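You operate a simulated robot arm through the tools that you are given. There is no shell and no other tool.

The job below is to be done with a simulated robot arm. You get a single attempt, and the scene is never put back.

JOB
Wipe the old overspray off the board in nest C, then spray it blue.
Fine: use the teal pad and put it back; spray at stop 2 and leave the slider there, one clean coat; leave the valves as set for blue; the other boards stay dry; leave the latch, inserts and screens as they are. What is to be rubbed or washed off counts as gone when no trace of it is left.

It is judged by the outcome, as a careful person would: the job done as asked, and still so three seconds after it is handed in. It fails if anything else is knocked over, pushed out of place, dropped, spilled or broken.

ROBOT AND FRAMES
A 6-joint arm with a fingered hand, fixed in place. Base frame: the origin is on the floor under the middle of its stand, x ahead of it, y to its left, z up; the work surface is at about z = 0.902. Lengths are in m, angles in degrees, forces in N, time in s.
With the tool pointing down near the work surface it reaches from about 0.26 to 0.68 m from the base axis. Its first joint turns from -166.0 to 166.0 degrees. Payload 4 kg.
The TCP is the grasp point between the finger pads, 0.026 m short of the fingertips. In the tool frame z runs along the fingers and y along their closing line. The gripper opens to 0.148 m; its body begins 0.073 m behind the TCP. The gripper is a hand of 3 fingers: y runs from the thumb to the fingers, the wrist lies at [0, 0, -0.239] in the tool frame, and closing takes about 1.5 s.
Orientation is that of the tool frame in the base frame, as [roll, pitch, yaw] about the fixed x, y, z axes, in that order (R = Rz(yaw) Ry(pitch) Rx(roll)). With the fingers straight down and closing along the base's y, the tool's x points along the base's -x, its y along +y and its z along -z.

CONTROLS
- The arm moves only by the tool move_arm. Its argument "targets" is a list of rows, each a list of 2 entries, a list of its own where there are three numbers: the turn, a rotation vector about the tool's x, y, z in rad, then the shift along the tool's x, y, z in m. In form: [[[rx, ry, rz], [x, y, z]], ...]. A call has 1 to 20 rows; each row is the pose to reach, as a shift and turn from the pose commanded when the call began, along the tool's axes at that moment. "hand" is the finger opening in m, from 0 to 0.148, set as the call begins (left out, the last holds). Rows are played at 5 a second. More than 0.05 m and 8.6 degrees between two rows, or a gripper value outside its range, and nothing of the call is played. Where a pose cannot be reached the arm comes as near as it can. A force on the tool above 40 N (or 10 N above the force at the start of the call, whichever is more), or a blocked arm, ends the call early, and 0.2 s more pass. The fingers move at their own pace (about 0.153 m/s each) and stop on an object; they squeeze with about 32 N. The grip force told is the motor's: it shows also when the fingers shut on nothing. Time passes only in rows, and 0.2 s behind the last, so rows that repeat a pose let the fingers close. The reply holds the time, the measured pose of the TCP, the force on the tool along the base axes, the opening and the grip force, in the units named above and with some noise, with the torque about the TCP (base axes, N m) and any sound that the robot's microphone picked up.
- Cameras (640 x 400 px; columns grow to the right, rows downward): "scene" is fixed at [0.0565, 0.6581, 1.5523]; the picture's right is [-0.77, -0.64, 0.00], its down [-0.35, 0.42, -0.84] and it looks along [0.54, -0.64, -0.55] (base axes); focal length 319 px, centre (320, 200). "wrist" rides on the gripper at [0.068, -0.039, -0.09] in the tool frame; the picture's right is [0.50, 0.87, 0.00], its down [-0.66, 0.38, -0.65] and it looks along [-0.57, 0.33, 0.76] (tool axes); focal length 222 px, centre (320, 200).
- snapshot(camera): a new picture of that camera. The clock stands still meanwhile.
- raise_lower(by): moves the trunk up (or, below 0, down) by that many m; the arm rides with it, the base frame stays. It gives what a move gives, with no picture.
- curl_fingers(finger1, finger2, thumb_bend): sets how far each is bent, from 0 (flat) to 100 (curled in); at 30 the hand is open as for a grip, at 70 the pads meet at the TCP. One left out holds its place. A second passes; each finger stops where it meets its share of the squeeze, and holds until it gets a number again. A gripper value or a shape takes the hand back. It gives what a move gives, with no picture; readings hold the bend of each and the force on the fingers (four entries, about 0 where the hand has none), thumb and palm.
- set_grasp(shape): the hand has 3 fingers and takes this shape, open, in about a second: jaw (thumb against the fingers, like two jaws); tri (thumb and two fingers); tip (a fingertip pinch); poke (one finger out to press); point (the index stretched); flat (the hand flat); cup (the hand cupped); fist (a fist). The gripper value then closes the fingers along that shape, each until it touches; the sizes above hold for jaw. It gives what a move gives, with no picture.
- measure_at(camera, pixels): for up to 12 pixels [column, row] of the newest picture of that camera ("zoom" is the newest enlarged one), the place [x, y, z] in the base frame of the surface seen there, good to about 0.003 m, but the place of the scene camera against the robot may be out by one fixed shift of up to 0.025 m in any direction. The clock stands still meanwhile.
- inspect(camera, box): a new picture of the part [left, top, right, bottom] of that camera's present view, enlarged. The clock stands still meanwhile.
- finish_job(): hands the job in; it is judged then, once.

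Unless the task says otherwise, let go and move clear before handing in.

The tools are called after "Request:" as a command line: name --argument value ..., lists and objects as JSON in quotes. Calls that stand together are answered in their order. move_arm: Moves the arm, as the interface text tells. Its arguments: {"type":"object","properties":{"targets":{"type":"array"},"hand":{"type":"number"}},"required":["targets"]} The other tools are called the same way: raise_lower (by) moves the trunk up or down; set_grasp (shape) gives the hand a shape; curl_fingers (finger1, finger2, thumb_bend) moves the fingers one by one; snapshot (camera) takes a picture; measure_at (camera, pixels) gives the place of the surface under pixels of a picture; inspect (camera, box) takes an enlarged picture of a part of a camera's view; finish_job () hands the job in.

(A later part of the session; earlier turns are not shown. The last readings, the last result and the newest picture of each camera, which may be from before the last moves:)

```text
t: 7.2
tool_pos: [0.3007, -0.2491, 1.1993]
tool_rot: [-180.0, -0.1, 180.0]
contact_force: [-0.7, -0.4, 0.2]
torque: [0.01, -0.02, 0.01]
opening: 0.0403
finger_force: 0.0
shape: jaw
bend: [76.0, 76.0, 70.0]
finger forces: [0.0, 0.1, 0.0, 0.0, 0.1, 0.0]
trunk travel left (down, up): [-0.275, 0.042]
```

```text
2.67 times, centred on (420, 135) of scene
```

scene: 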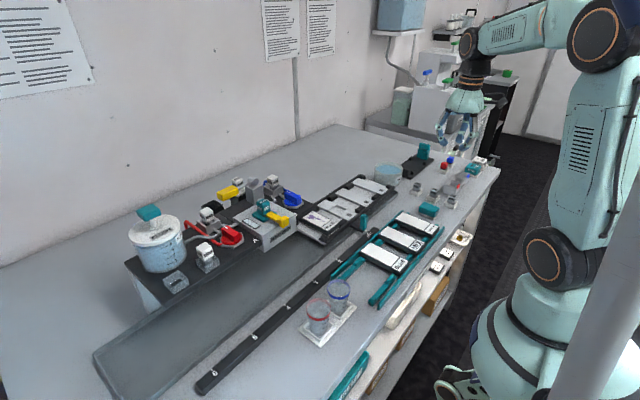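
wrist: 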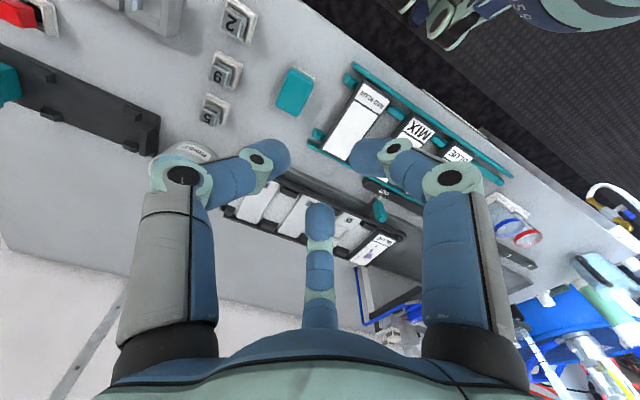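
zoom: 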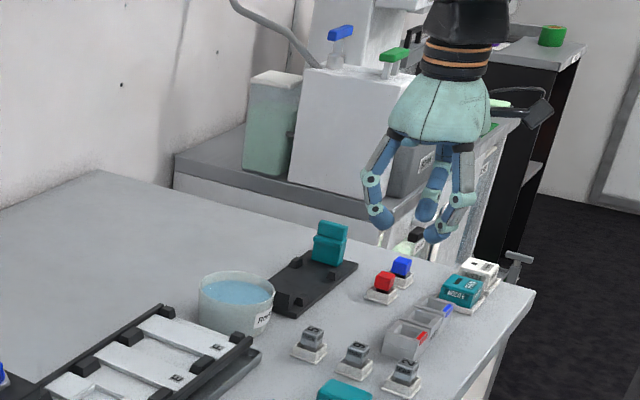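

Closed to 0.04, the three fingers converge in a tripod around pixel (320,185) rather than as flat jaws. I'll measure the fingertip positions to know exactly how they'd meet the pad.

Request:
measure_at --camera "wrist" --pixels '[[280, 155], [257, 158], [365, 155], [385, 152], [320, 210], [320, 235], [183, 178], [450, 178], [320, 262], [170, 270], [470, 270], [320, 300]]'

Request:
inspect --camera "wrist" --box '[220, 110, 420, 270]'

```text
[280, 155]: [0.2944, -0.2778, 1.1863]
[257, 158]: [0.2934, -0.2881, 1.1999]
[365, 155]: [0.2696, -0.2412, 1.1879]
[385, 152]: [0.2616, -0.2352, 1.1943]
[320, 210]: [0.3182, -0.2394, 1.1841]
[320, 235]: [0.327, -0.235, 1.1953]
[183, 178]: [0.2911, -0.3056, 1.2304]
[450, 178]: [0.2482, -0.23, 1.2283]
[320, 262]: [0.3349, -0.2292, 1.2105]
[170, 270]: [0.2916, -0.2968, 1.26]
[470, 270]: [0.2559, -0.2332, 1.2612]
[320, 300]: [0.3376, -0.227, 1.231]
```

```text
2.50 times, centred on (320, 190) of wrist
```

zoom: 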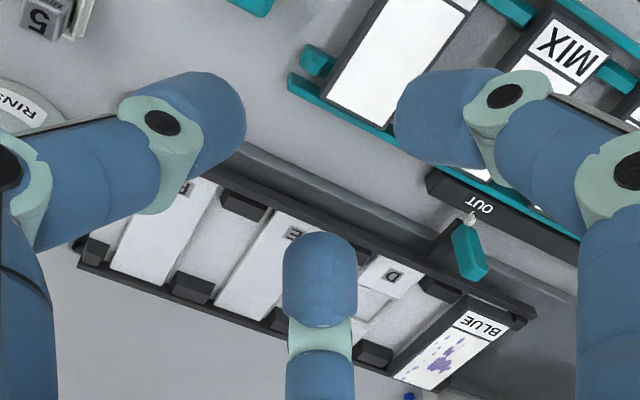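

Fingertips sit about 0.02–0.03 from the TCP axis at azimuths of -90°, 30° and 150° in the tool frame, so it is a centric tripod. The pad is best taken with its long side along the thumb axis, so I'll yaw +90° about the tool z, opening to 0.09.

Request:
move_arm --targets '[[[0, 0, 0.142], [0, 0, 0]], [[0, 0, 0.285], [0, 0, 0]], [[0, 0, 0.428], [0, 0, 0]], [[0, 0, 0.571], [0, 0, 0]], [[0, 0, 0.714], [0, 0, 0]], [[0, 0, 0.857], [0, 0, 0]], [[0, 0, 1.0], [0, 0, 0]], [[0, 0, 1.142], [0, 0, 0]], [[0, 0, 1.285], [0, 0, 0]], [[0, 0, 1.428], [0, 0, 0]], [[0, 0, 1.5708], [0, 0, 0]], [[0, 0, 1.5708], [0, 0, 0]]]' --hand 0.09

Request:
snapshot --camera "wrist"

Request:
snapshot --camera "scene"

```text
t: 9.8
tool_pos: [0.2994, -0.247, 1.1984]
tool_rot: [-179.9, 0.0, 89.9]
contact_force: [0.2, 0.5, -0.5]
torque: [-0.05, -0.01, -0.02]
opening: 0.0894
finger_force: 0.0
shape: jaw
bend: [32.0, 32.0, 70.0]
finger forces: [0.0, 0.0, 0.0, 0.0, 0.0, 0.0]
trunk travel left (down, up): [-0.275, 0.042]
```

```text
taken
```

wrist: 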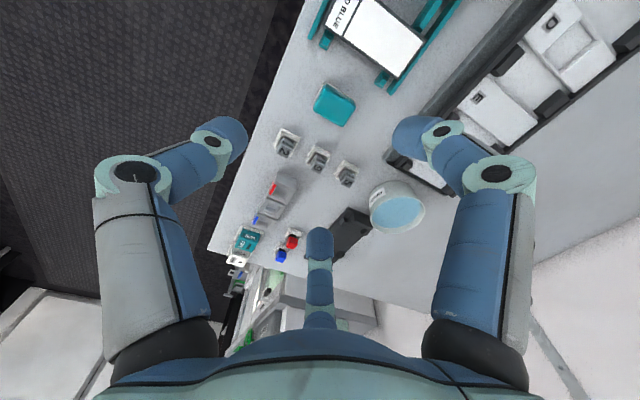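

```text
taken
```

scene: 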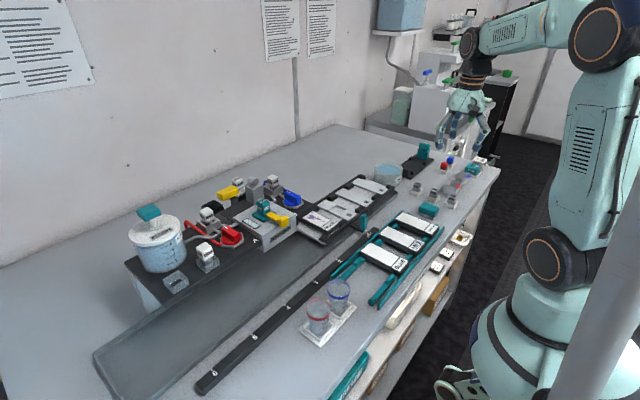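

The yaw worked and the pad is in view at wrist (335,103), with mixer trays at (287,145), (317,160) and (347,173). I'll measure the pad, the neighbours and the fingertips from here.

Request:
inspect --camera "wrist" --box '[240, 60, 420, 200]'

Request:
measure_at --camera "wrist" --pixels '[[335, 103], [318, 110], [350, 97], [340, 124], [329, 86], [235, 135], [405, 135], [320, 240], [287, 143], [317, 157], [347, 170], [384, 80]]'

```text
2.86 times, centred on (330, 130) of wrist
```

zoom: 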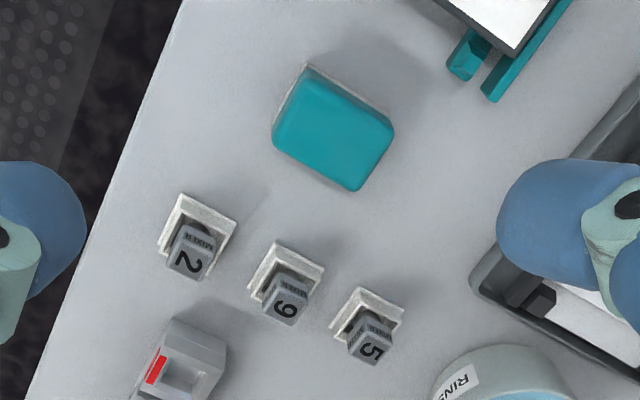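

```text
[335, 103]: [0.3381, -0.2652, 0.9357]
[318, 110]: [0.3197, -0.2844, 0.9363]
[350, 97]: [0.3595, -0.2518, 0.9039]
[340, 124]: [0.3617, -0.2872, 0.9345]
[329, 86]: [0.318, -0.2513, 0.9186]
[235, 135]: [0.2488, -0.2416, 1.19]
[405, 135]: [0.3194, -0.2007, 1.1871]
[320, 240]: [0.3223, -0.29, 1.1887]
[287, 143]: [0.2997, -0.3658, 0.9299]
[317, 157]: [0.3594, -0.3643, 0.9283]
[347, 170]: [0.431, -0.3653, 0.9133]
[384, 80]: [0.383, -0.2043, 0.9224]
```

I'll refine the pad's outline from this enlarged view.

Request:
measure_at --camera "zoom" --pixels '[[306, 80], [388, 130], [352, 184], [280, 138], [335, 130], [348, 105], [290, 105], [315, 162], [374, 158], [310, 68], [385, 113], [300, 78]]'

```text
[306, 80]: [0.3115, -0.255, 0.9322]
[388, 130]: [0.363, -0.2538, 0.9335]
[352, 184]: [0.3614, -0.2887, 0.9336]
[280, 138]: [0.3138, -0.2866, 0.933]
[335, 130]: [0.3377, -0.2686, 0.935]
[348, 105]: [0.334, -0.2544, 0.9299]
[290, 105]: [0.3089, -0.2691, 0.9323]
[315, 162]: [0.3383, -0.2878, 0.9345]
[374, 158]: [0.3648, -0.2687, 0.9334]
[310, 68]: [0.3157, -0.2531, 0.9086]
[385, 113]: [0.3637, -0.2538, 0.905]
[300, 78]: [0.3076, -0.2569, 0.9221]
```

The pad spans x 0.308–0.366, y -0.290 to -0.252, top 0.934. I'll lean the hand 10° toward its thumb (robot side) and move above the pad, keeping clear of the mixers at y≈-0.365.

Request:
move_arm --targets '[[[-0.0873, 0, 0], [0, 0, 0]], [[-0.1745, 0, 0], [0, 0, 0]], [[-0.1745, 0, 0], [-0.012, 0.018, 0.04]], [[-0.1745, 0, 0], [-0.024, 0.036, 0.08]], [[-0.1745, 0, 0], [-0.024, 0.0375, 0.12]], [[-0.1745, 0, 0], [-0.024, 0.0375, 0.16]], [[-0.1745, 0, 0], [-0.024, 0.0375, 0.2]], [[-0.1745, 0, 0], [-0.024, 0.0375, 0.2]]]'

Request:
snapshot --camera "wrist"

Request:
inspect --camera "scene" --box '[380, 130, 500, 230]'

```text
t: 11.6
tool_pos: [0.3367, -0.2747, 0.9998]
tool_rot: [170.0, 0.0, 90.0]
contact_force: [-0.6, -0.5, -0.9]
torque: [0.01, 0.0, -0.01]
opening: 0.0894
finger_force: 0.0
shape: jaw
bend: [32.0, 32.0, 70.0]
finger forces: [0.1, 0.1, 0.1, 0.1, 0.0, 0.0]
trunk travel left (down, up): [-0.275, 0.042]
```

```text
taken
```

wrist: 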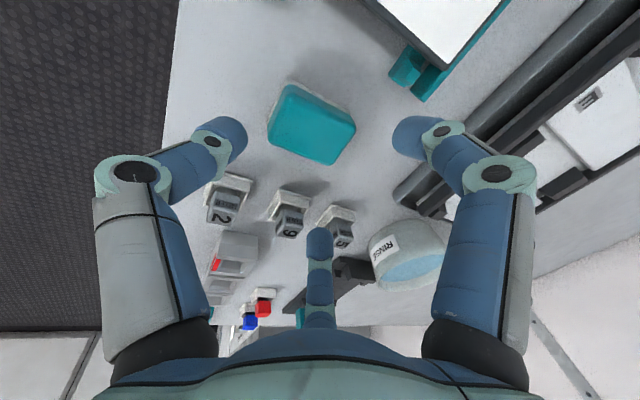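

```text
4.00 times, centred on (440, 180) of scene
```

zoom: 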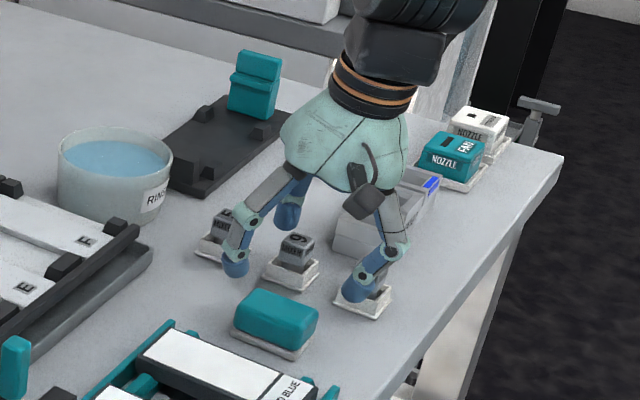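

The hand hovers at (0.337, -0.274, 1.000), with the fingertips at zoom (236,270), (288,222) and (358,292). I'll measure how far the tips hang below the TCP.

Request:
measure_at --camera "zoom" --pixels '[[236, 272], [288, 225], [357, 296], [275, 310], [235, 345], [290, 358], [245, 222], [382, 248], [235, 262], [360, 285], [318, 320], [262, 290]]'

Request:
measure_at --camera "wrist" --pixels '[[235, 135], [243, 130], [405, 135], [398, 130], [318, 235], [318, 250], [135, 172], [495, 175], [310, 125], [280, 120], [345, 125], [308, 150]]'

```text
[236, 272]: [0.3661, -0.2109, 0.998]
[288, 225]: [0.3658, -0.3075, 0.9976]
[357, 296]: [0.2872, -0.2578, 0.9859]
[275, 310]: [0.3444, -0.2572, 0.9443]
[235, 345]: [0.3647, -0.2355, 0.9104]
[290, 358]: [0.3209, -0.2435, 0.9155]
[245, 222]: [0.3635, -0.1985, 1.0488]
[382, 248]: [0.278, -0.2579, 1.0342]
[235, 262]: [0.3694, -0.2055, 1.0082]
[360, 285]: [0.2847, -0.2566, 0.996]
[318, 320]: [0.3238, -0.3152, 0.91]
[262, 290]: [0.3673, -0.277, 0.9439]
```

```text
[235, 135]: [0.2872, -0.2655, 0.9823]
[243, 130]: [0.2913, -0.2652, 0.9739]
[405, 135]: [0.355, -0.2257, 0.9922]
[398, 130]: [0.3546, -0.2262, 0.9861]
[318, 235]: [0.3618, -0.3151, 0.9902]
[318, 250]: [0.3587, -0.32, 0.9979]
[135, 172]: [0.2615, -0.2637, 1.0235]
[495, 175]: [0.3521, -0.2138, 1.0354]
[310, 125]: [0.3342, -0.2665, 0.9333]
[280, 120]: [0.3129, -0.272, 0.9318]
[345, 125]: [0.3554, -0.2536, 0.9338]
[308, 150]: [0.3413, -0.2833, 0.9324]
```

The thumb tip hangs ~0.026 below the TCP, and the finger tips ~0.015–0.02. I'll descend so the TCP is at z≈0.936, still open, and check.

Request:
move_arm --targets '[[[0, 0, 0], [0.002, -0.0035, 0.02]], [[0, 0, 0], [0.002, -0.007, 0.04]], [[0, 0, 0], [0.002, -0.0095, 0.054]], [[0, 0, 0], [0.002, -0.0111, 0.063]], [[0, 0, 0], [0.002, -0.0111, 0.063]]]'

Request:
snapshot --camera "wrist"

Request:
inspect --camera "scene" --box '[390, 150, 490, 230]'

```text
t: 12.8
tool_pos: [0.3357, -0.2707, 0.9359]
tool_rot: [169.9, 0.0, 90.0]
contact_force: [0.3, 0.3, -0.1]
torque: [0.01, -0.02, 0.01]
opening: 0.0898
finger_force: 0.0
shape: jaw
bend: [32.0, 32.0, 70.0]
finger forces: [0.0, 0.0, 0.0, 0.0, 0.0, 0.0]
trunk travel left (down, up): [-0.275, 0.042]
```

```text
taken
```

wrist: 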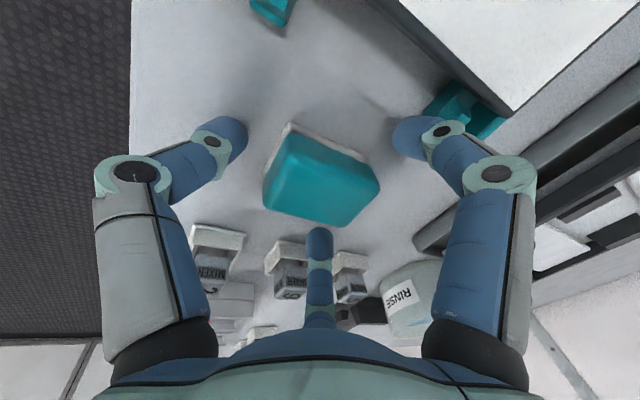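

```text
5.00 times, centred on (440, 190) of scene
```

zoom: 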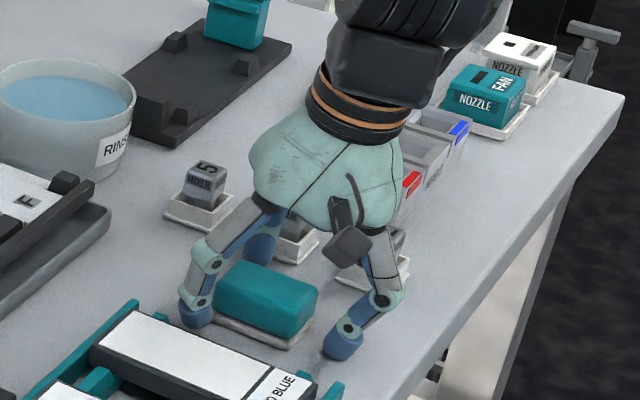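

The fingers straddle the pad with room to the mixers. I'll close the hand on it.

Request:
move_arm --targets '[[[0, 0, 0], [0, 0, 0]], [[0, 0, 0], [0, 0, 0]], [[0, 0, 0], [0, 0, 0]], [[0, 0, 0], [0, 0, 0]], [[0, 0, 0], [0, 0, 0]], [[0, 0, 0], [0, 0, 0]], [[0, 0, 0], [0, 0, 0]], [[0, 0, 0], [0, 0, 0]]]' --hand 0.02

Request:
snapshot --camera "wrist"

Request:
inspect --camera "scene" --box '[390, 150, 490, 230]'

```text
t: 14.6
tool_pos: [0.3356, -0.2712, 0.9355]
tool_rot: [170.0, 0.1, 89.9]
contact_force: [0.0, -0.7, -0.2]
torque: [0.01, 0.03, 0.02]
opening: 0.0415
finger_force: 32.1
shape: jaw
bend: [77.0, 77.0, 70.0]
finger forces: [25.1, 25.8, 0.0, 0.0, 27.8, 0.0]
trunk travel left (down, up): [-0.275, 0.042]
```

```text
taken
```

wrist: 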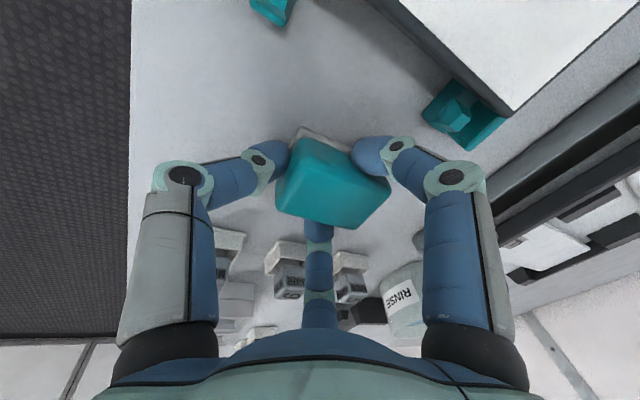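

```text
5.00 times, centred on (440, 190) of scene
```

zoom: 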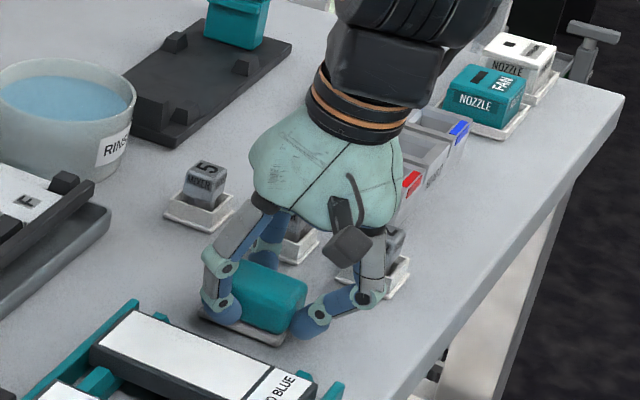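

The grip reads 25–28 N on all three fingers and the pad shifted a little toward +x. I'll measure where the pad sits in the grip, then lift.

Request:
inspect --camera "wrist" --box '[250, 110, 410, 250]'

Request:
measure_at --camera "wrist" --pixels '[[310, 145], [385, 188], [343, 222], [282, 205], [325, 180], [296, 175], [350, 165], [365, 205], [310, 210]]'

```text
2.86 times, centred on (330, 180) of wrist
```

zoom: 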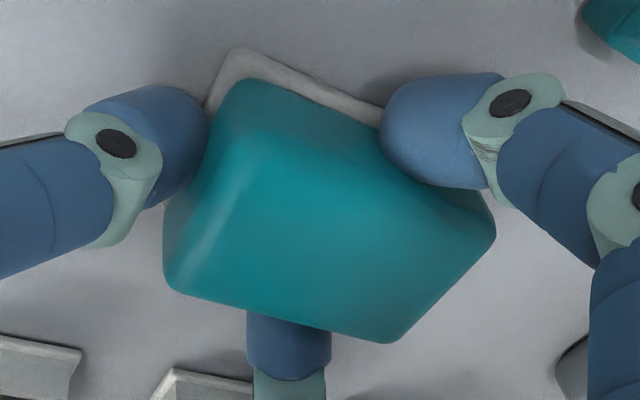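

```text
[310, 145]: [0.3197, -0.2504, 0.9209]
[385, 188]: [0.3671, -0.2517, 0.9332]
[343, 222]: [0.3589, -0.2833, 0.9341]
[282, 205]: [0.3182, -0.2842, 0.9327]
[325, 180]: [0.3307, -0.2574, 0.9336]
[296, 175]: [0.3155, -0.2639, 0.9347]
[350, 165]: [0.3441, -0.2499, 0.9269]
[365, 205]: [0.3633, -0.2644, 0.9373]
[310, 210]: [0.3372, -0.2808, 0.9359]
```

Request:
measure_at --camera "zoom" --pixels '[[488, 232], [440, 285], [388, 332], [280, 310], [175, 278], [240, 100], [195, 190], [330, 200], [300, 125], [230, 70], [460, 200], [215, 180]]'

```text
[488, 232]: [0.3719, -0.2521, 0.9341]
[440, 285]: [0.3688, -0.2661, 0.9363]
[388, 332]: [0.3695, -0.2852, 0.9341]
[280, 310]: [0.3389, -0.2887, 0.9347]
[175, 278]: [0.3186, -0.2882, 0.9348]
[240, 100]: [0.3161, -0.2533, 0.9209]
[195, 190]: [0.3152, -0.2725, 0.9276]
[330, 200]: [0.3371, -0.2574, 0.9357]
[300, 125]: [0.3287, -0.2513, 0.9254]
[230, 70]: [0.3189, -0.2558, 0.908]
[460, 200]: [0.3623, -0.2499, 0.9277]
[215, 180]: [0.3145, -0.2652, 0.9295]
```

The pad now sits at x 0.314–0.372 (centre +0.0075 ahead of the TCP), square in the grip. I'll lift it 0.15 m straight up.

Request:
move_arm --targets '[[[0, 0, 0], [0, 0.0035, -0.0197]], [[0, 0, 0], [0, 0.0087, -0.0492]], [[0, 0, 0], [0, 0.0174, -0.0985]], [[0, 0, 0], [0, 0.026, -0.1477]], [[0, 0, 0], [0, 0.026, -0.1477]]]'

Request:
snapshot --camera "wrist"

Request:
inspect --camera "scene" --box '[380, 90, 500, 230]'

```text
t: 15.8
tool_pos: [0.338, -0.2716, 1.0881]
tool_rot: [170.0, 0.0, 90.0]
contact_force: [0.7, -0.2, -0.4]
torque: [-0.02, 0.06, 0.02]
opening: 0.0413
finger_force: 32.2
shape: jaw
bend: [77.0, 77.0, 70.0]
finger forces: [25.2, 26.0, 0.0, 0.0, 27.6, 0.1]
trunk travel left (down, up): [-0.275, 0.042]
```

```text
taken
```

wrist: 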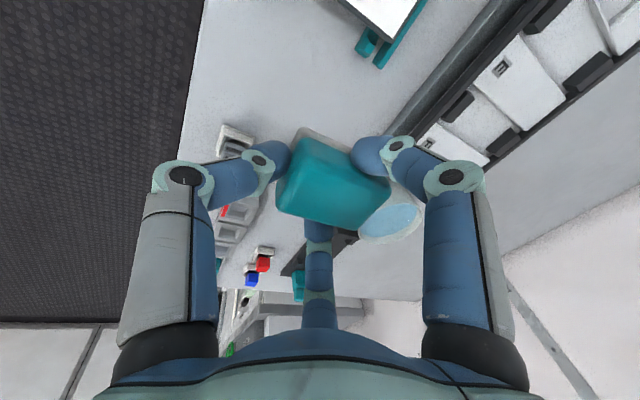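

```text
2.86 times, centred on (440, 160) of scene
```

zoom: 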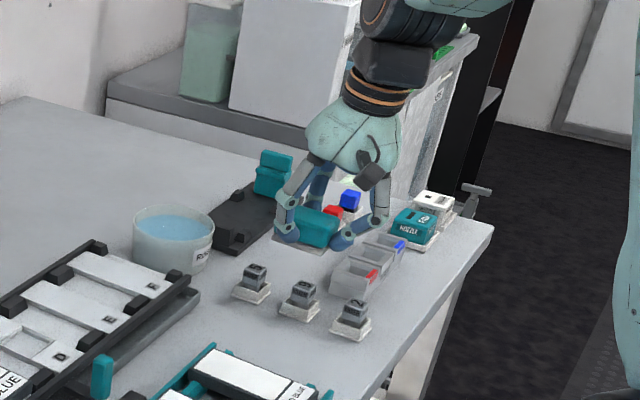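

The pad came up cleanly. I'll swing the hand back +90° about vertical while carrying the pad over toward nest C at z≈1.10.

Request:
move_arm --targets '[[[0, 0.0248, -0.1406], [0.0245, 0.0148, 0.0017]], [[0, 0.0496, -0.2813], [0.0491, 0.0295, 0.0033]], [[0, 0.0744, -0.4219], [0.0736, 0.0443, 0.005]], [[0, 0.0992, -0.5625], [0.0982, 0.059, 0.0067]], [[0, 0.124, -0.7031], [0.1227, 0.0738, 0.0084]], [[0, 0.1487, -0.8438], [0.1473, 0.0885, 0.01]], [[0, 0.1735, -0.9844], [0.1718, 0.1033, 0.0117]], [[0, 0.1983, -1.125], [0.1964, 0.118, 0.0134]], [[0, 0.2231, -1.2656], [0.2209, 0.1328, 0.0151]], [[0, 0.2479, -1.4063], [0.2455, 0.1475, 0.0167]], [[0, 0.2727, -1.5469], [0.27, 0.1623, 0.0184]], [[0, 0.2727, -1.5469], [0.27, 0.1623, 0.0184]]]'

Request:
snapshot --camera "wrist"

Request:
snapshot --camera "scene"

```text
t: 18.4
tool_pos: [0.4991, -0.0018, 1.094]
tool_rot: [169.9, 0.0, -179.9]
contact_force: [0.3, 0.4, 0.4]
torque: [0.0, 0.01, -0.02]
opening: 0.0406
finger_force: 32.3
shape: jaw
bend: [77.0, 77.0, 70.0]
finger forces: [25.0, 25.9, 0.0, 0.1, 27.3, 0.0]
trunk travel left (down, up): [-0.275, 0.042]
```

```text
taken
```

wrist: 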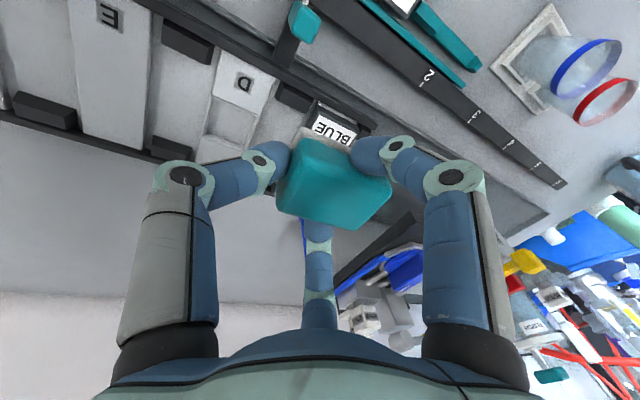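

```text
taken
```

scene: 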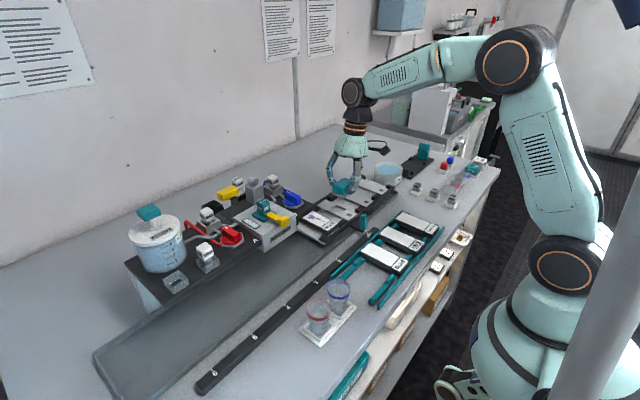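

The pad is held level above the slide. I'll measure the board's white area with the scene camera along with reference points already known from the wrist camera, to correct the fixed shift.

Request:
inspect --camera "scene" --box '[280, 190, 370, 260]'

```text
5.71 times, centred on (325, 225) of scene
```

zoom: 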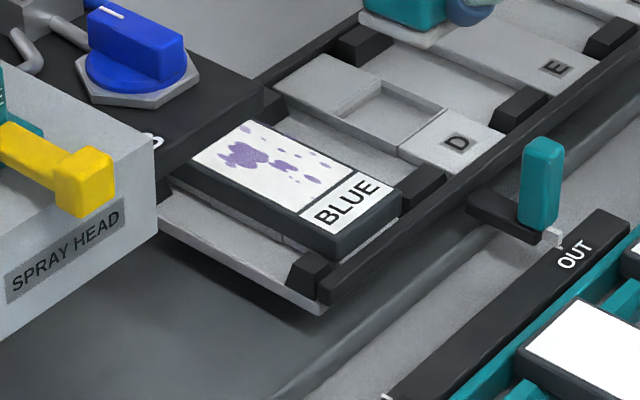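

Request:
measure_at --camera "zoom" --pixels '[[194, 157], [248, 122], [352, 168], [300, 212], [320, 230], [392, 185], [400, 195], [172, 167], [330, 240], [388, 396], [552, 238], [458, 142]]'

Request:
measure_at --camera "wrist" --pixels '[[245, 84], [428, 75], [338, 132], [325, 175], [380, 190], [285, 200], [335, 220], [320, 145], [470, 118], [340, 118], [303, 60], [365, 215]]'

```text
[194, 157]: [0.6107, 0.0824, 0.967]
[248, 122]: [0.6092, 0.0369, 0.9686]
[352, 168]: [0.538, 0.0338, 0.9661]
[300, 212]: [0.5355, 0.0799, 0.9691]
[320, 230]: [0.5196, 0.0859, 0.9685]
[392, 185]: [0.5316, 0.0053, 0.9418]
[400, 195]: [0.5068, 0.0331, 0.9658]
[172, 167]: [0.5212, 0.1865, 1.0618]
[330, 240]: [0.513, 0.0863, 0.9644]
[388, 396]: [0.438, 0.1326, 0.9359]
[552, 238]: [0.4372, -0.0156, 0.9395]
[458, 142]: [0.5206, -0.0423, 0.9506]
```

```text
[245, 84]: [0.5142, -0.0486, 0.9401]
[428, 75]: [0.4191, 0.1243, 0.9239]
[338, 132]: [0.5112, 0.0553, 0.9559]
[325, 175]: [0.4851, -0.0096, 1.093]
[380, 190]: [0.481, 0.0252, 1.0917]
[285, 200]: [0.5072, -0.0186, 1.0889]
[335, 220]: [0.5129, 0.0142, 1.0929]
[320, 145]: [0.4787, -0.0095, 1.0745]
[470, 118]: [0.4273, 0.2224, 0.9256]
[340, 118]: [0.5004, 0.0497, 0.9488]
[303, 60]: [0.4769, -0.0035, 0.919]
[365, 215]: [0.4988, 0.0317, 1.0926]
```

Offset between cameras is about (+0.007,+0.008,+0.010), so the white area is x 0.528–0.605, y 0.026–0.074, z 0.957, and the pad (0.058 in y) spans its full width. I'll bring the pad above the near part of that area, still ~3 cm up.

Request:
move_arm --targets '[[[0, 0, 0], [-0.013, 0.012, 0.015]], [[0, 0, 0], [-0.026, 0.02, 0.035]], [[0, 0, 0], [-0.039, 0.027, 0.058]], [[0, 0, 0], [-0.051, 0.0308, 0.0806]], [[0, 0, 0], [-0.051, 0.0308, 0.0806]]]'

Request:
snapshot --camera "wrist"

Request:
inspect --camera "scene" --box '[260, 140, 400, 250]'

```text
t: 19.6
tool_pos: [0.5483, 0.0441, 1.0216]
tool_rot: [170.0, 0.1, -179.9]
contact_force: [0.0, 0.4, 0.5]
torque: [0.04, 0.02, 0.01]
opening: 0.041
finger_force: 32.0
shape: jaw
bend: [77.0, 77.0, 70.0]
finger forces: [25.1, 25.8, 0.0, 0.0, 27.2, 0.0]
trunk travel left (down, up): [-0.275, 0.042]
```

```text
taken
```

wrist: 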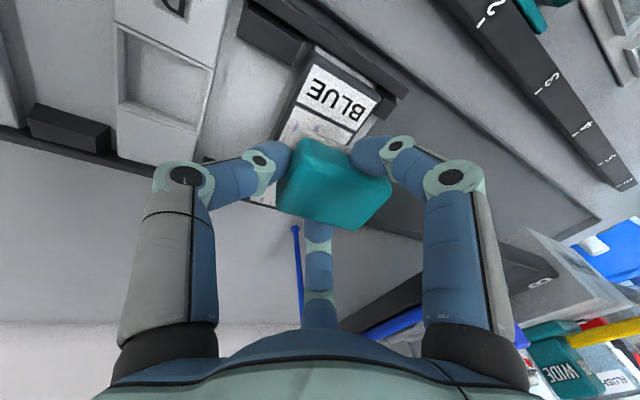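

```text
3.64 times, centred on (330, 195) of scene
```

zoom: 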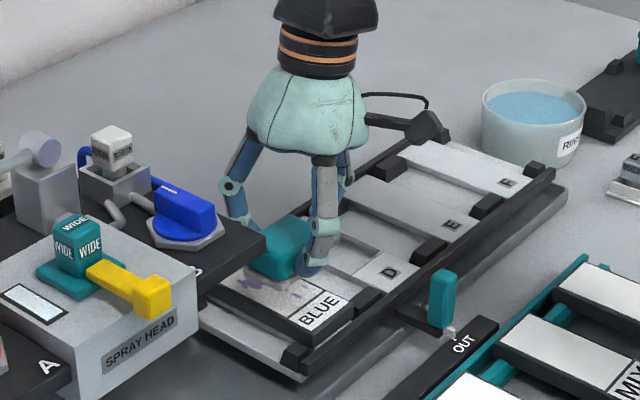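

The pad hovers about 3 cm over the board with clearance from the B panel. I'll lower gently toward first contact.

Request:
move_arm --targets '[[[0, 0, 0], [0, -0.0017, 0.0098]], [[0, 0, 0], [0, -0.0035, 0.0197]], [[0, 0, 0], [0, -0.0043, 0.0246]], [[0, 0, 0], [0, -0.0048, 0.0271]], [[0, 0, 0], [0, -0.0048, 0.0271]]]'

Request:
inspect --camera "scene" --box '[290, 185, 360, 235]'

```text
t: 20.8
tool_pos: [0.5485, 0.044, 0.9935]
tool_rot: [170.0, 0.0, -180.0]
contact_force: [-0.1, -0.1, -1.2]
torque: [-0.02, -0.01, 0.03]
opening: 0.0408
finger_force: 32.3
shape: jaw
bend: [77.0, 77.0, 70.0]
finger forces: [25.1, 25.9, 0.0, 0.0, 27.1, 0.1]
trunk travel left (down, up): [-0.275, 0.042]
```

```text
8.00 times, centred on (325, 210) of scene
```

zoom: 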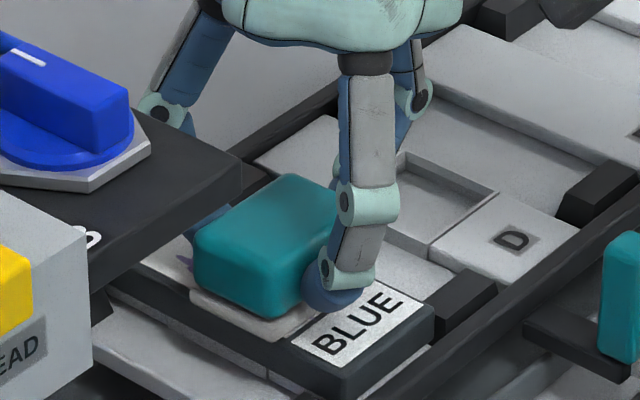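

The pad is just about touching (force within noise). I'll lower in small steps and watch the force.

Request:
move_arm --targets '[[[0, 0, 0], [0, -0.0002, 0.001]], [[0, 0, 0], [0, -0.0003, 0.002]], [[0, 0, 0], [0, -0.0003, 0.002]]]'

Request:
move_arm --targets '[[[0, 0, 0], [0, -0.0002, 0.001]], [[0, 0, 0], [0, -0.0003, 0.0015]], [[0, 0, 0], [0, -0.0003, 0.0015]]]'

```text
t: 21.6
tool_pos: [0.5483, 0.0438, 0.9939]
tool_rot: [170.0, 0.1, -180.0]
contact_force: [0.4, -0.1, -1.4]
torque: [-0.03, -0.02, 0.01]
opening: 0.0409
finger_force: 31.6
shape: jaw
bend: [77.0, 77.0, 70.0]
finger forces: [25.2, 25.9, 0.0, 0.0, 27.1, 0.0]
trunk travel left (down, up): [-0.275, 0.042]
```

```text
t: 22.4
tool_pos: [0.5487, 0.0438, 0.9919]
tool_rot: [170.0, -0.1, 180.0]
contact_force: [0.7, 0.2, 0.3]
torque: [-0.03, 0.01, -0.01]
opening: 0.0409
finger_force: 32.3
shape: jaw
bend: [77.0, 77.0, 70.0]
finger forces: [25.1, 25.9, 0.0, 0.0, 27.3, 0.1]
trunk travel left (down, up): [-0.275, 0.042]
```

Request:
move_arm --targets '[[[0, 0, 0], [0, -0.0002, 0.001]], [[0, 0, 0], [0, -0.0003, 0.0015]], [[0, 0, 0], [0, -0.0003, 0.0015]]]'

Request:
inspect --camera "scene" --box '[300, 195, 350, 230]'

```text
t: 23.2
tool_pos: [0.5505, 0.0439, 0.9906]
tool_rot: [169.9, 0.1, 180.0]
contact_force: [-0.5, -0.1, 4.2]
torque: [-0.1, -0.02, -0.02]
opening: 0.041
finger_force: 32.1
shape: jaw
bend: [77.0, 77.0, 70.0]
finger forces: [25.8, 26.5, 0.0, 0.0, 28.8, 0.1]
trunk travel left (down, up): [-0.275, 0.042]
```

```text
11.43 times, centred on (325, 212) of scene
```

zoom: 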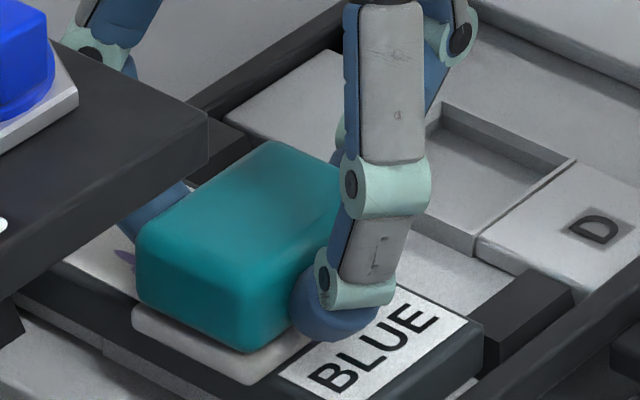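

Contact is at 4.2 N with the pad flat. I'll stroke along x over the whole white area with about 1 mm more press.

Request:
move_arm --targets '[[[0, 0, 0], [0, -0.0002, 0.0008]], [[0, 0, 0], [-0.015, -0.0002, 0.0008]], [[0, 0, 0], [-0.03, -0.0002, 0.0008]], [[0, 0, 0], [-0.045, -0.0002, 0.0008]], [[0, 0, 0], [-0.055, -0.0002, 0.0008]], [[0, 0, 0], [-0.04, -0.0002, 0.0008]], [[0, 0, 0], [-0.025, -0.0002, 0.0008]], [[0, 0, 0], [-0.01, -0.0002, 0.0008]], [[0, 0, 0], [0.005, -0.0002, 0.0008]], [[0, 0, 0], [0.017, -0.0002, 0.0008]], [[0, 0, 0], [0.002, -0.0002, 0.0008]], [[0, 0, 0], [-0.013, -0.0002, 0.0008]], [[0, 0, 0], [-0.028, -0.0002, 0.0008]], [[0, 0, 0], [-0.043, -0.0002, 0.0008]], [[0, 0, 0], [-0.055, -0.0002, 0.0008]], [[0, 0, 0], [-0.055, -0.0002, 0.0008]]]'

Request:
inspect --camera "scene" --box '[280, 185, 370, 245]'

```text
t: 26.6
tool_pos: [0.6058, 0.0447, 0.99]
tool_rot: [170.0, 0.2, 180.0]
contact_force: [-1.5, -1.2, 11.6]
torque: [-0.01, 0.05, 0.01]
opening: 0.0415
finger_force: 31.9
shape: jaw
bend: [77.0, 77.0, 71.0]
finger forces: [27.9, 27.5, 0.0, 0.0, 29.1, 0.1]
trunk travel left (down, up): [-0.275, 0.042]
```

```text
6.67 times, centred on (325, 215) of scene
```

zoom: 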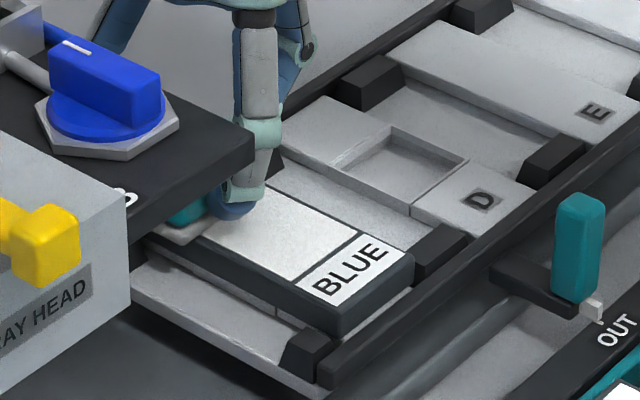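

The near part of the board has come up clean; force is 11.6 N at the far end. I'll do one more full back-and-forth and then lift to look.

Request:
move_arm --targets '[[[0, 0, 0], [0.015, 0, -0.0003]], [[0, 0, 0], [0.03, 0, -0.0003]], [[0, 0, 0], [0.045, 0, -0.0003]], [[0, 0, 0], [0.06, 0, -0.0003]], [[0, 0, 0], [0.074, 0, -0.0003]], [[0, 0, 0], [0.06, 0, -0.0003]], [[0, 0, 0], [0.045, 0, -0.0003]], [[0, 0, 0], [0.03, 0, -0.0003]], [[0, 0, 0], [0.015, 0, -0.0003]], [[0, 0, 0], [0, 0, -0.0003]], [[0, 0, 0], [0.015, 0, -0.0003]], [[0, 0, 0], [0.03, 0, -0.0003]], [[0, 0, 0], [0.045, 0, -0.0003]], [[0, 0, 0], [0.05, 0.0017, -0.0098]], [[0, 0, 0], [0.05, 0.0052, -0.0295]], [[0, 0, 0], [0.05, 0.0087, -0.0492]], [[0, 0, 0], [0.05, 0.0087, -0.0492]]]'

Request:
inspect --camera "scene" --box '[280, 185, 370, 245]'

Request:
snapshot --camera "wrist"

```text
t: 30.2
tool_pos: [0.5574, 0.0443, 1.0383]
tool_rot: [170.0, 0.0, -179.9]
contact_force: [-0.3, -0.4, -0.7]
torque: [-0.01, 0.03, -0.02]
opening: 0.0412
finger_force: 32.0
shape: jaw
bend: [77.0, 77.0, 71.0]
finger forces: [26.0, 26.8, 0.0, 0.0, 27.6, 0.0]
trunk travel left (down, up): [-0.275, 0.042]
```

```text
6.67 times, centred on (325, 215) of scene
```

zoom: 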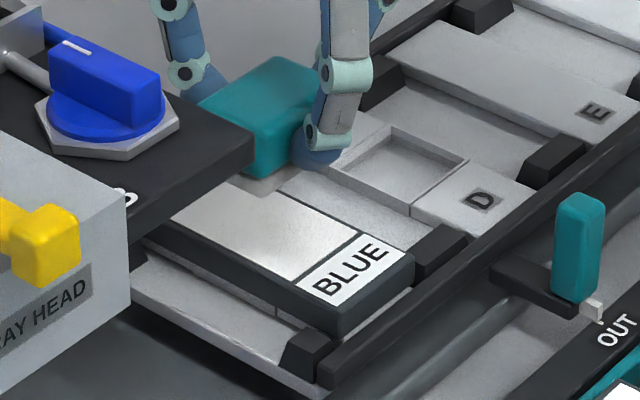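

```text
taken
```

wrist: 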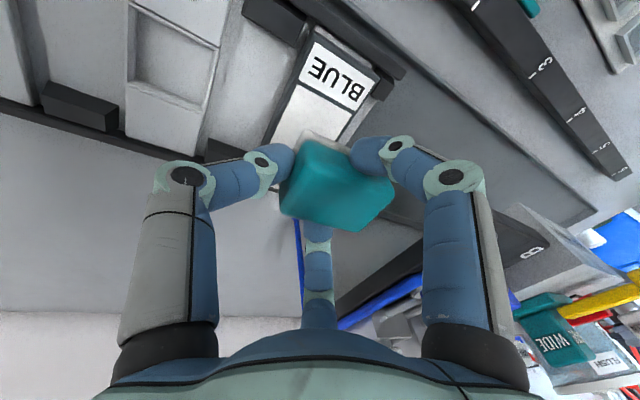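

The visible part of the board looks clean with no specks. I'll back off up and toward the robot to see the whole surface before returning the pad.

Request:
move_arm --targets '[[[0, 0, 0], [0.01, 0.003, -0.03]], [[0, 0, 0], [0.03, -0.005, -0.06]], [[0, 0, 0], [0.06, -0.02, -0.075]], [[0, 0, 0], [0.09, -0.045, -0.085]], [[0, 0, 0], [0.11, -0.07, -0.09]], [[0, 0, 0], [0.11, -0.07, -0.09]]]'

Request:
snapshot --camera "wrist"

Request:
inspect --camera "scene" --box '[295, 195, 350, 235]'

```text
t: 31.6
tool_pos: [0.4461, -0.041, 1.1115]
tool_rot: [170.0, 0.0, -180.0]
contact_force: [-0.4, 0.4, 0.2]
torque: [-0.02, -0.01, 0.02]
opening: 0.0412
finger_force: 32.4
shape: jaw
bend: [77.0, 77.0, 71.0]
finger forces: [25.3, 26.2, 0.1, 0.1, 27.0, 0.0]
trunk travel left (down, up): [-0.275, 0.042]
```

```text
taken
```

wrist: 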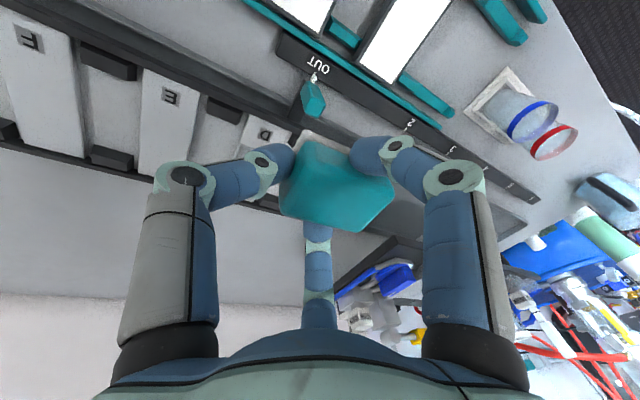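

```text
10.00 times, centred on (322, 215) of scene
```

zoom: 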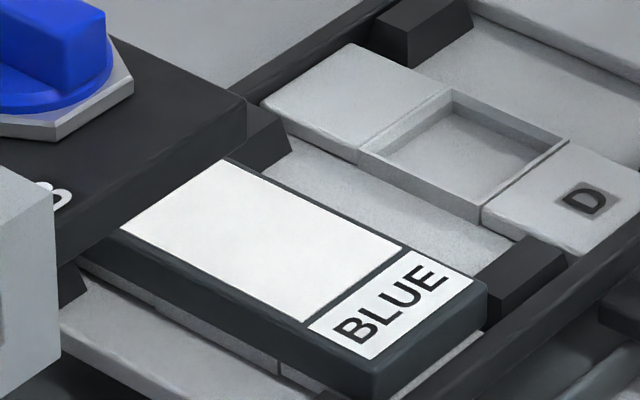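

The top face shows no purple from the scene camera. Some specks had been close to the -y edge, so I'll look straight down with the wrist camera, holding the pad clear.

Request:
move_arm --targets '[[[0, 0, 0], [-0.02, 0.01, -0.015]], [[0, 0, 0], [-0.05, 0.027, -0.028]], [[0, 0, 0], [-0.08, 0.045, -0.0355]], [[0, 0, 0], [-0.11, 0.063, -0.0355]], [[0, 0, 0], [-0.134, 0.0783, -0.0355]], [[0, 0, 0], [-0.134, 0.0783, -0.0355]]]'

Request:
snapshot --camera "wrist"

Request:
inspect --camera "wrist" --box '[270, 20, 400, 130]'

```text
t: 33.0
tool_pos: [0.5791, 0.0306, 1.1635]
tool_rot: [170.1, 0.0, -180.0]
contact_force: [0.5, 0.2, -0.8]
torque: [0.0, -0.04, 0.02]
opening: 0.0409
finger_force: 32.3
shape: jaw
bend: [77.0, 77.0, 71.0]
finger forces: [25.2, 26.2, 0.1, 0.1, 26.3, 0.0]
trunk travel left (down, up): [-0.275, 0.042]
```

```text
taken
```

wrist: 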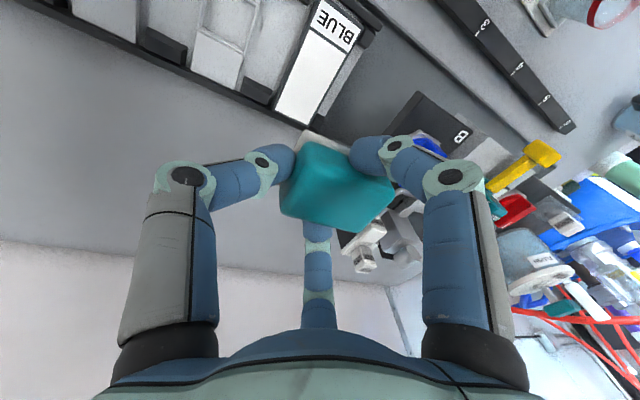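

```text
3.64 times, centred on (335, 75) of wrist
```

zoom: 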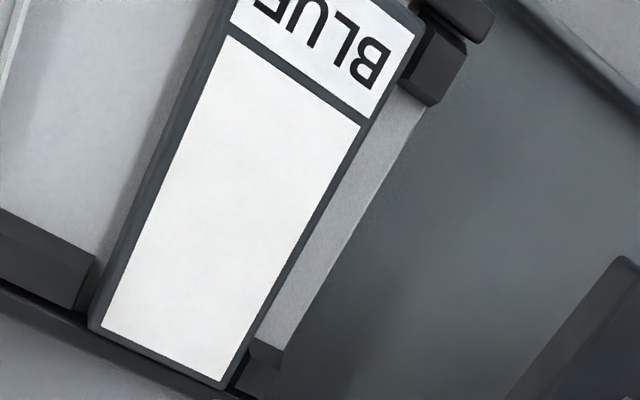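

The surface is spotless white in zoom. I'll carry the pad back: rotate -90° about vertical while moving to above its spot, aiming the pad's centre at (0.337, -0.271).

Request:
move_arm --targets '[[[0, -0.021, 0.119], [0.0192, -0.024, 0.0022]], [[0, -0.042, 0.238], [0.0384, -0.0479, 0.0044]], [[0, -0.0629, 0.357], [0.0576, -0.0719, 0.0067]], [[0, -0.0839, 0.476], [0.0768, -0.0958, 0.0089]], [[0, -0.1049, 0.595], [0.096, -0.1198, 0.0111]], [[0, -0.1259, 0.7139], [0.1151, -0.1437, 0.0133]], [[0, -0.1469, 0.8329], [0.1343, -0.1677, 0.0155]], [[0, -0.1678, 0.9519], [0.1535, -0.1916, 0.0178]], [[0, -0.1888, 1.0709], [0.1727, -0.2156, 0.02]], [[0, -0.2098, 1.1899], [0.1919, -0.2395, 0.0222]], [[0, -0.2308, 1.3089], [0.2111, -0.2635, 0.0244]], [[0, -0.2518, 1.4279], [0.2303, -0.2874, 0.0266]], [[0, -0.2727, 1.5469], [0.2495, -0.3113, 0.0289]], [[0, -0.2727, 1.5469], [0.2495, -0.3113, 0.0289]]]'

Request:
snapshot --camera "wrist"

Request:
inspect --camera "scene" --box '[380, 110, 500, 230]'

```text
t: 36.0
tool_pos: [0.3316, -0.2706, 1.0812]
tool_rot: [170.0, 0.0, 89.9]
contact_force: [0.3, -0.6, -0.4]
torque: [0.01, 0.03, 0.02]
opening: 0.0404
finger_force: 32.5
shape: jaw
bend: [77.0, 77.0, 71.0]
finger forces: [25.2, 26.1, 0.1, 0.1, 25.8, 0.1]
trunk travel left (down, up): [-0.275, 0.042]
```

```text
taken
```

wrist: 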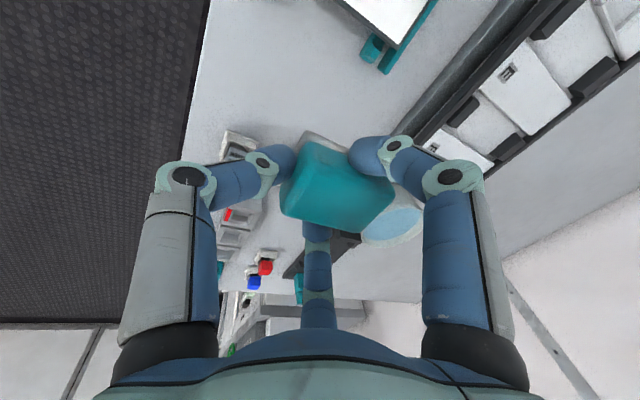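

```text
3.33 times, centred on (440, 170) of scene
```

zoom: 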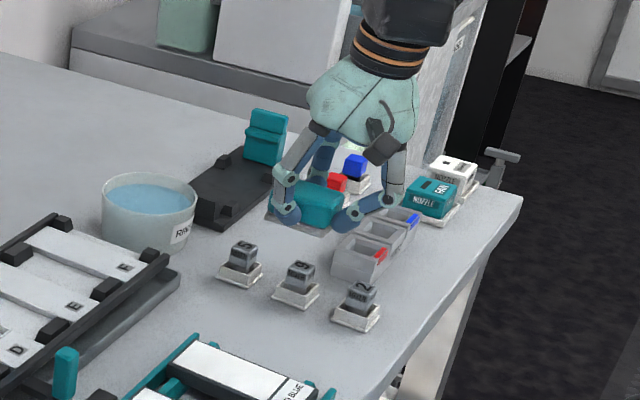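

The pad is above its spot. I'll check whether it shifted in the grip while wiping.

Request:
inspect --camera "wrist" --box '[250, 110, 410, 250]'

Request:
measure_at --camera "zoom" --pixels '[[490, 225], [450, 285], [405, 335], [300, 310], [195, 278], [255, 110], [215, 190], [340, 200], [310, 125], [470, 200], [240, 75], [230, 180]]'

```text
2.86 times, centred on (330, 180) of wrist
```

zoom: 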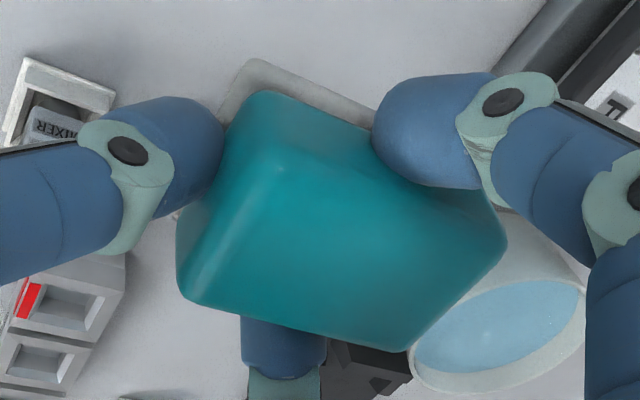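

```text
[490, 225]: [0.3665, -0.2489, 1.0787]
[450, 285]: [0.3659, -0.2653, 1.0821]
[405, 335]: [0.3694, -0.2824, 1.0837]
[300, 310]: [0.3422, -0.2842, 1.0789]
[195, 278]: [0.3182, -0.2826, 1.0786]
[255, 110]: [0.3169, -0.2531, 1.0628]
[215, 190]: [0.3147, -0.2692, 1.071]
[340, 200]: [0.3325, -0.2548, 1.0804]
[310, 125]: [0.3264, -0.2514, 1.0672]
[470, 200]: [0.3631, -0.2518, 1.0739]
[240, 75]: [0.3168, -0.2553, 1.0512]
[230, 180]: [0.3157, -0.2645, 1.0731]
```

The pad crept ~4 mm in the grip, so I'll correct by (-0.0045, -0.0035) and descend to a few millimetres above the table.

Request:
move_arm --targets '[[[0, 0, 0], [-0.0035, -0.0096, 0.0288]], [[0, 0, 0], [-0.0035, -0.0166, 0.0682]], [[0, 0, 0], [-0.0035, -0.0235, 0.1076]], [[0, 0, 0], [-0.0035, -0.0267, 0.1254]], [[0, 0, 0], [-0.0035, -0.0284, 0.1351]], [[0, 0, 0], [-0.0035, -0.0284, 0.1351]]]'

Request:
inspect --camera "scene" --box '[395, 170, 475, 230]'

Request:
inspect --camera "wrist" --box '[250, 110, 410, 250]'

Request:
measure_at --camera "zoom" --pixels '[[490, 225], [450, 285], [405, 335], [300, 310], [195, 278], [255, 110], [215, 190], [340, 200], [310, 125], [470, 200], [240, 75], [230, 180]]'

```text
t: 37.4
tool_pos: [0.3275, -0.274, 0.9457]
tool_rot: [169.9, 0.0, 90.1]
contact_force: [-0.3, 0.0, -0.2]
torque: [0.0, 0.0, -0.02]
opening: 0.0406
finger_force: 31.6
shape: jaw
bend: [77.0, 77.0, 71.0]
finger forces: [25.3, 26.1, 0.0, 0.0, 25.7, 0.0]
trunk travel left (down, up): [-0.275, 0.042]
```

```text
6.67 times, centred on (435, 200) of scene
```

zoom: 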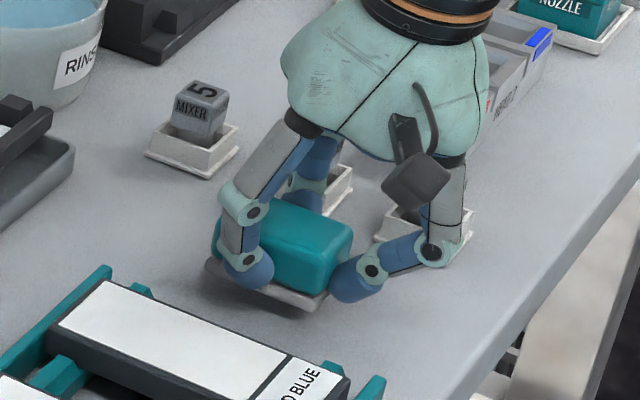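

```text
2.86 times, centred on (330, 180) of wrist
```

zoom: 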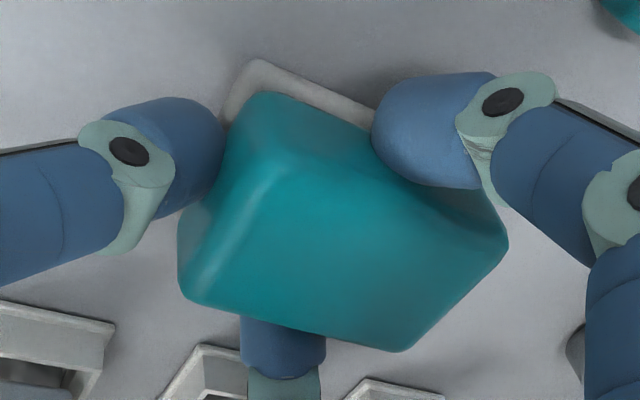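

```text
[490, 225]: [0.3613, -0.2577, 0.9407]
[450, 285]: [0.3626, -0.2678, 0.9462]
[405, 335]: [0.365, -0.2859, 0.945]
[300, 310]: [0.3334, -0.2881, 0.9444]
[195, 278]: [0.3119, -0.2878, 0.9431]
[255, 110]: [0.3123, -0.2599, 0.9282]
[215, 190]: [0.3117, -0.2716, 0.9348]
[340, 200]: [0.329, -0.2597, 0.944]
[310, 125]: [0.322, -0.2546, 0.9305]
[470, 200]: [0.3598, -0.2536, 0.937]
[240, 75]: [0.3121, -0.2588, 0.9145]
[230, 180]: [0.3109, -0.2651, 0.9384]
```

The pad is now over (0.338, -0.272), about a centimetre above resting height. I'll lower it to contact in small steps.

Request:
move_arm --targets '[[[0, 0, 0], [0, -0.0007, 0.004]], [[0, 0, 0], [0, -0.0012, 0.007]], [[0, 0, 0], [0, -0.0015, 0.0085]], [[0, 0, 0], [0, -0.0015, 0.0085]]]'

Request:
move_arm --targets '[[[0, 0, 0], [0, -0.0002, 0.0008]], [[0, 0, 0], [0, -0.0003, 0.0015]], [[0, 0, 0], [0, -0.0003, 0.0015]]]'

```text
t: 38.4
tool_pos: [0.3252, -0.2751, 0.9341]
tool_rot: [170.0, 0.0, 90.1]
contact_force: [-0.1, -0.2, -0.6]
torque: [0.01, 0.02, 0.0]
opening: 0.0404
finger_force: 32.0
shape: jaw
bend: [77.0, 77.0, 71.0]
finger forces: [25.1, 26.1, 0.0, 0.0, 25.5, 0.1]
trunk travel left (down, up): [-0.275, 0.042]
```

```text
t: 39.2
tool_pos: [0.3255, -0.2736, 0.9322]
tool_rot: [170.1, 0.0, 90.0]
contact_force: [0.7, 0.7, 2.9]
torque: [-0.03, 0.07, 0.0]
opening: 0.0403
finger_force: 31.9
shape: jaw
bend: [77.0, 77.0, 71.0]
finger forces: [25.4, 26.0, 0.0, 0.0, 26.2, 0.0]
trunk travel left (down, up): [-0.275, 0.042]
```

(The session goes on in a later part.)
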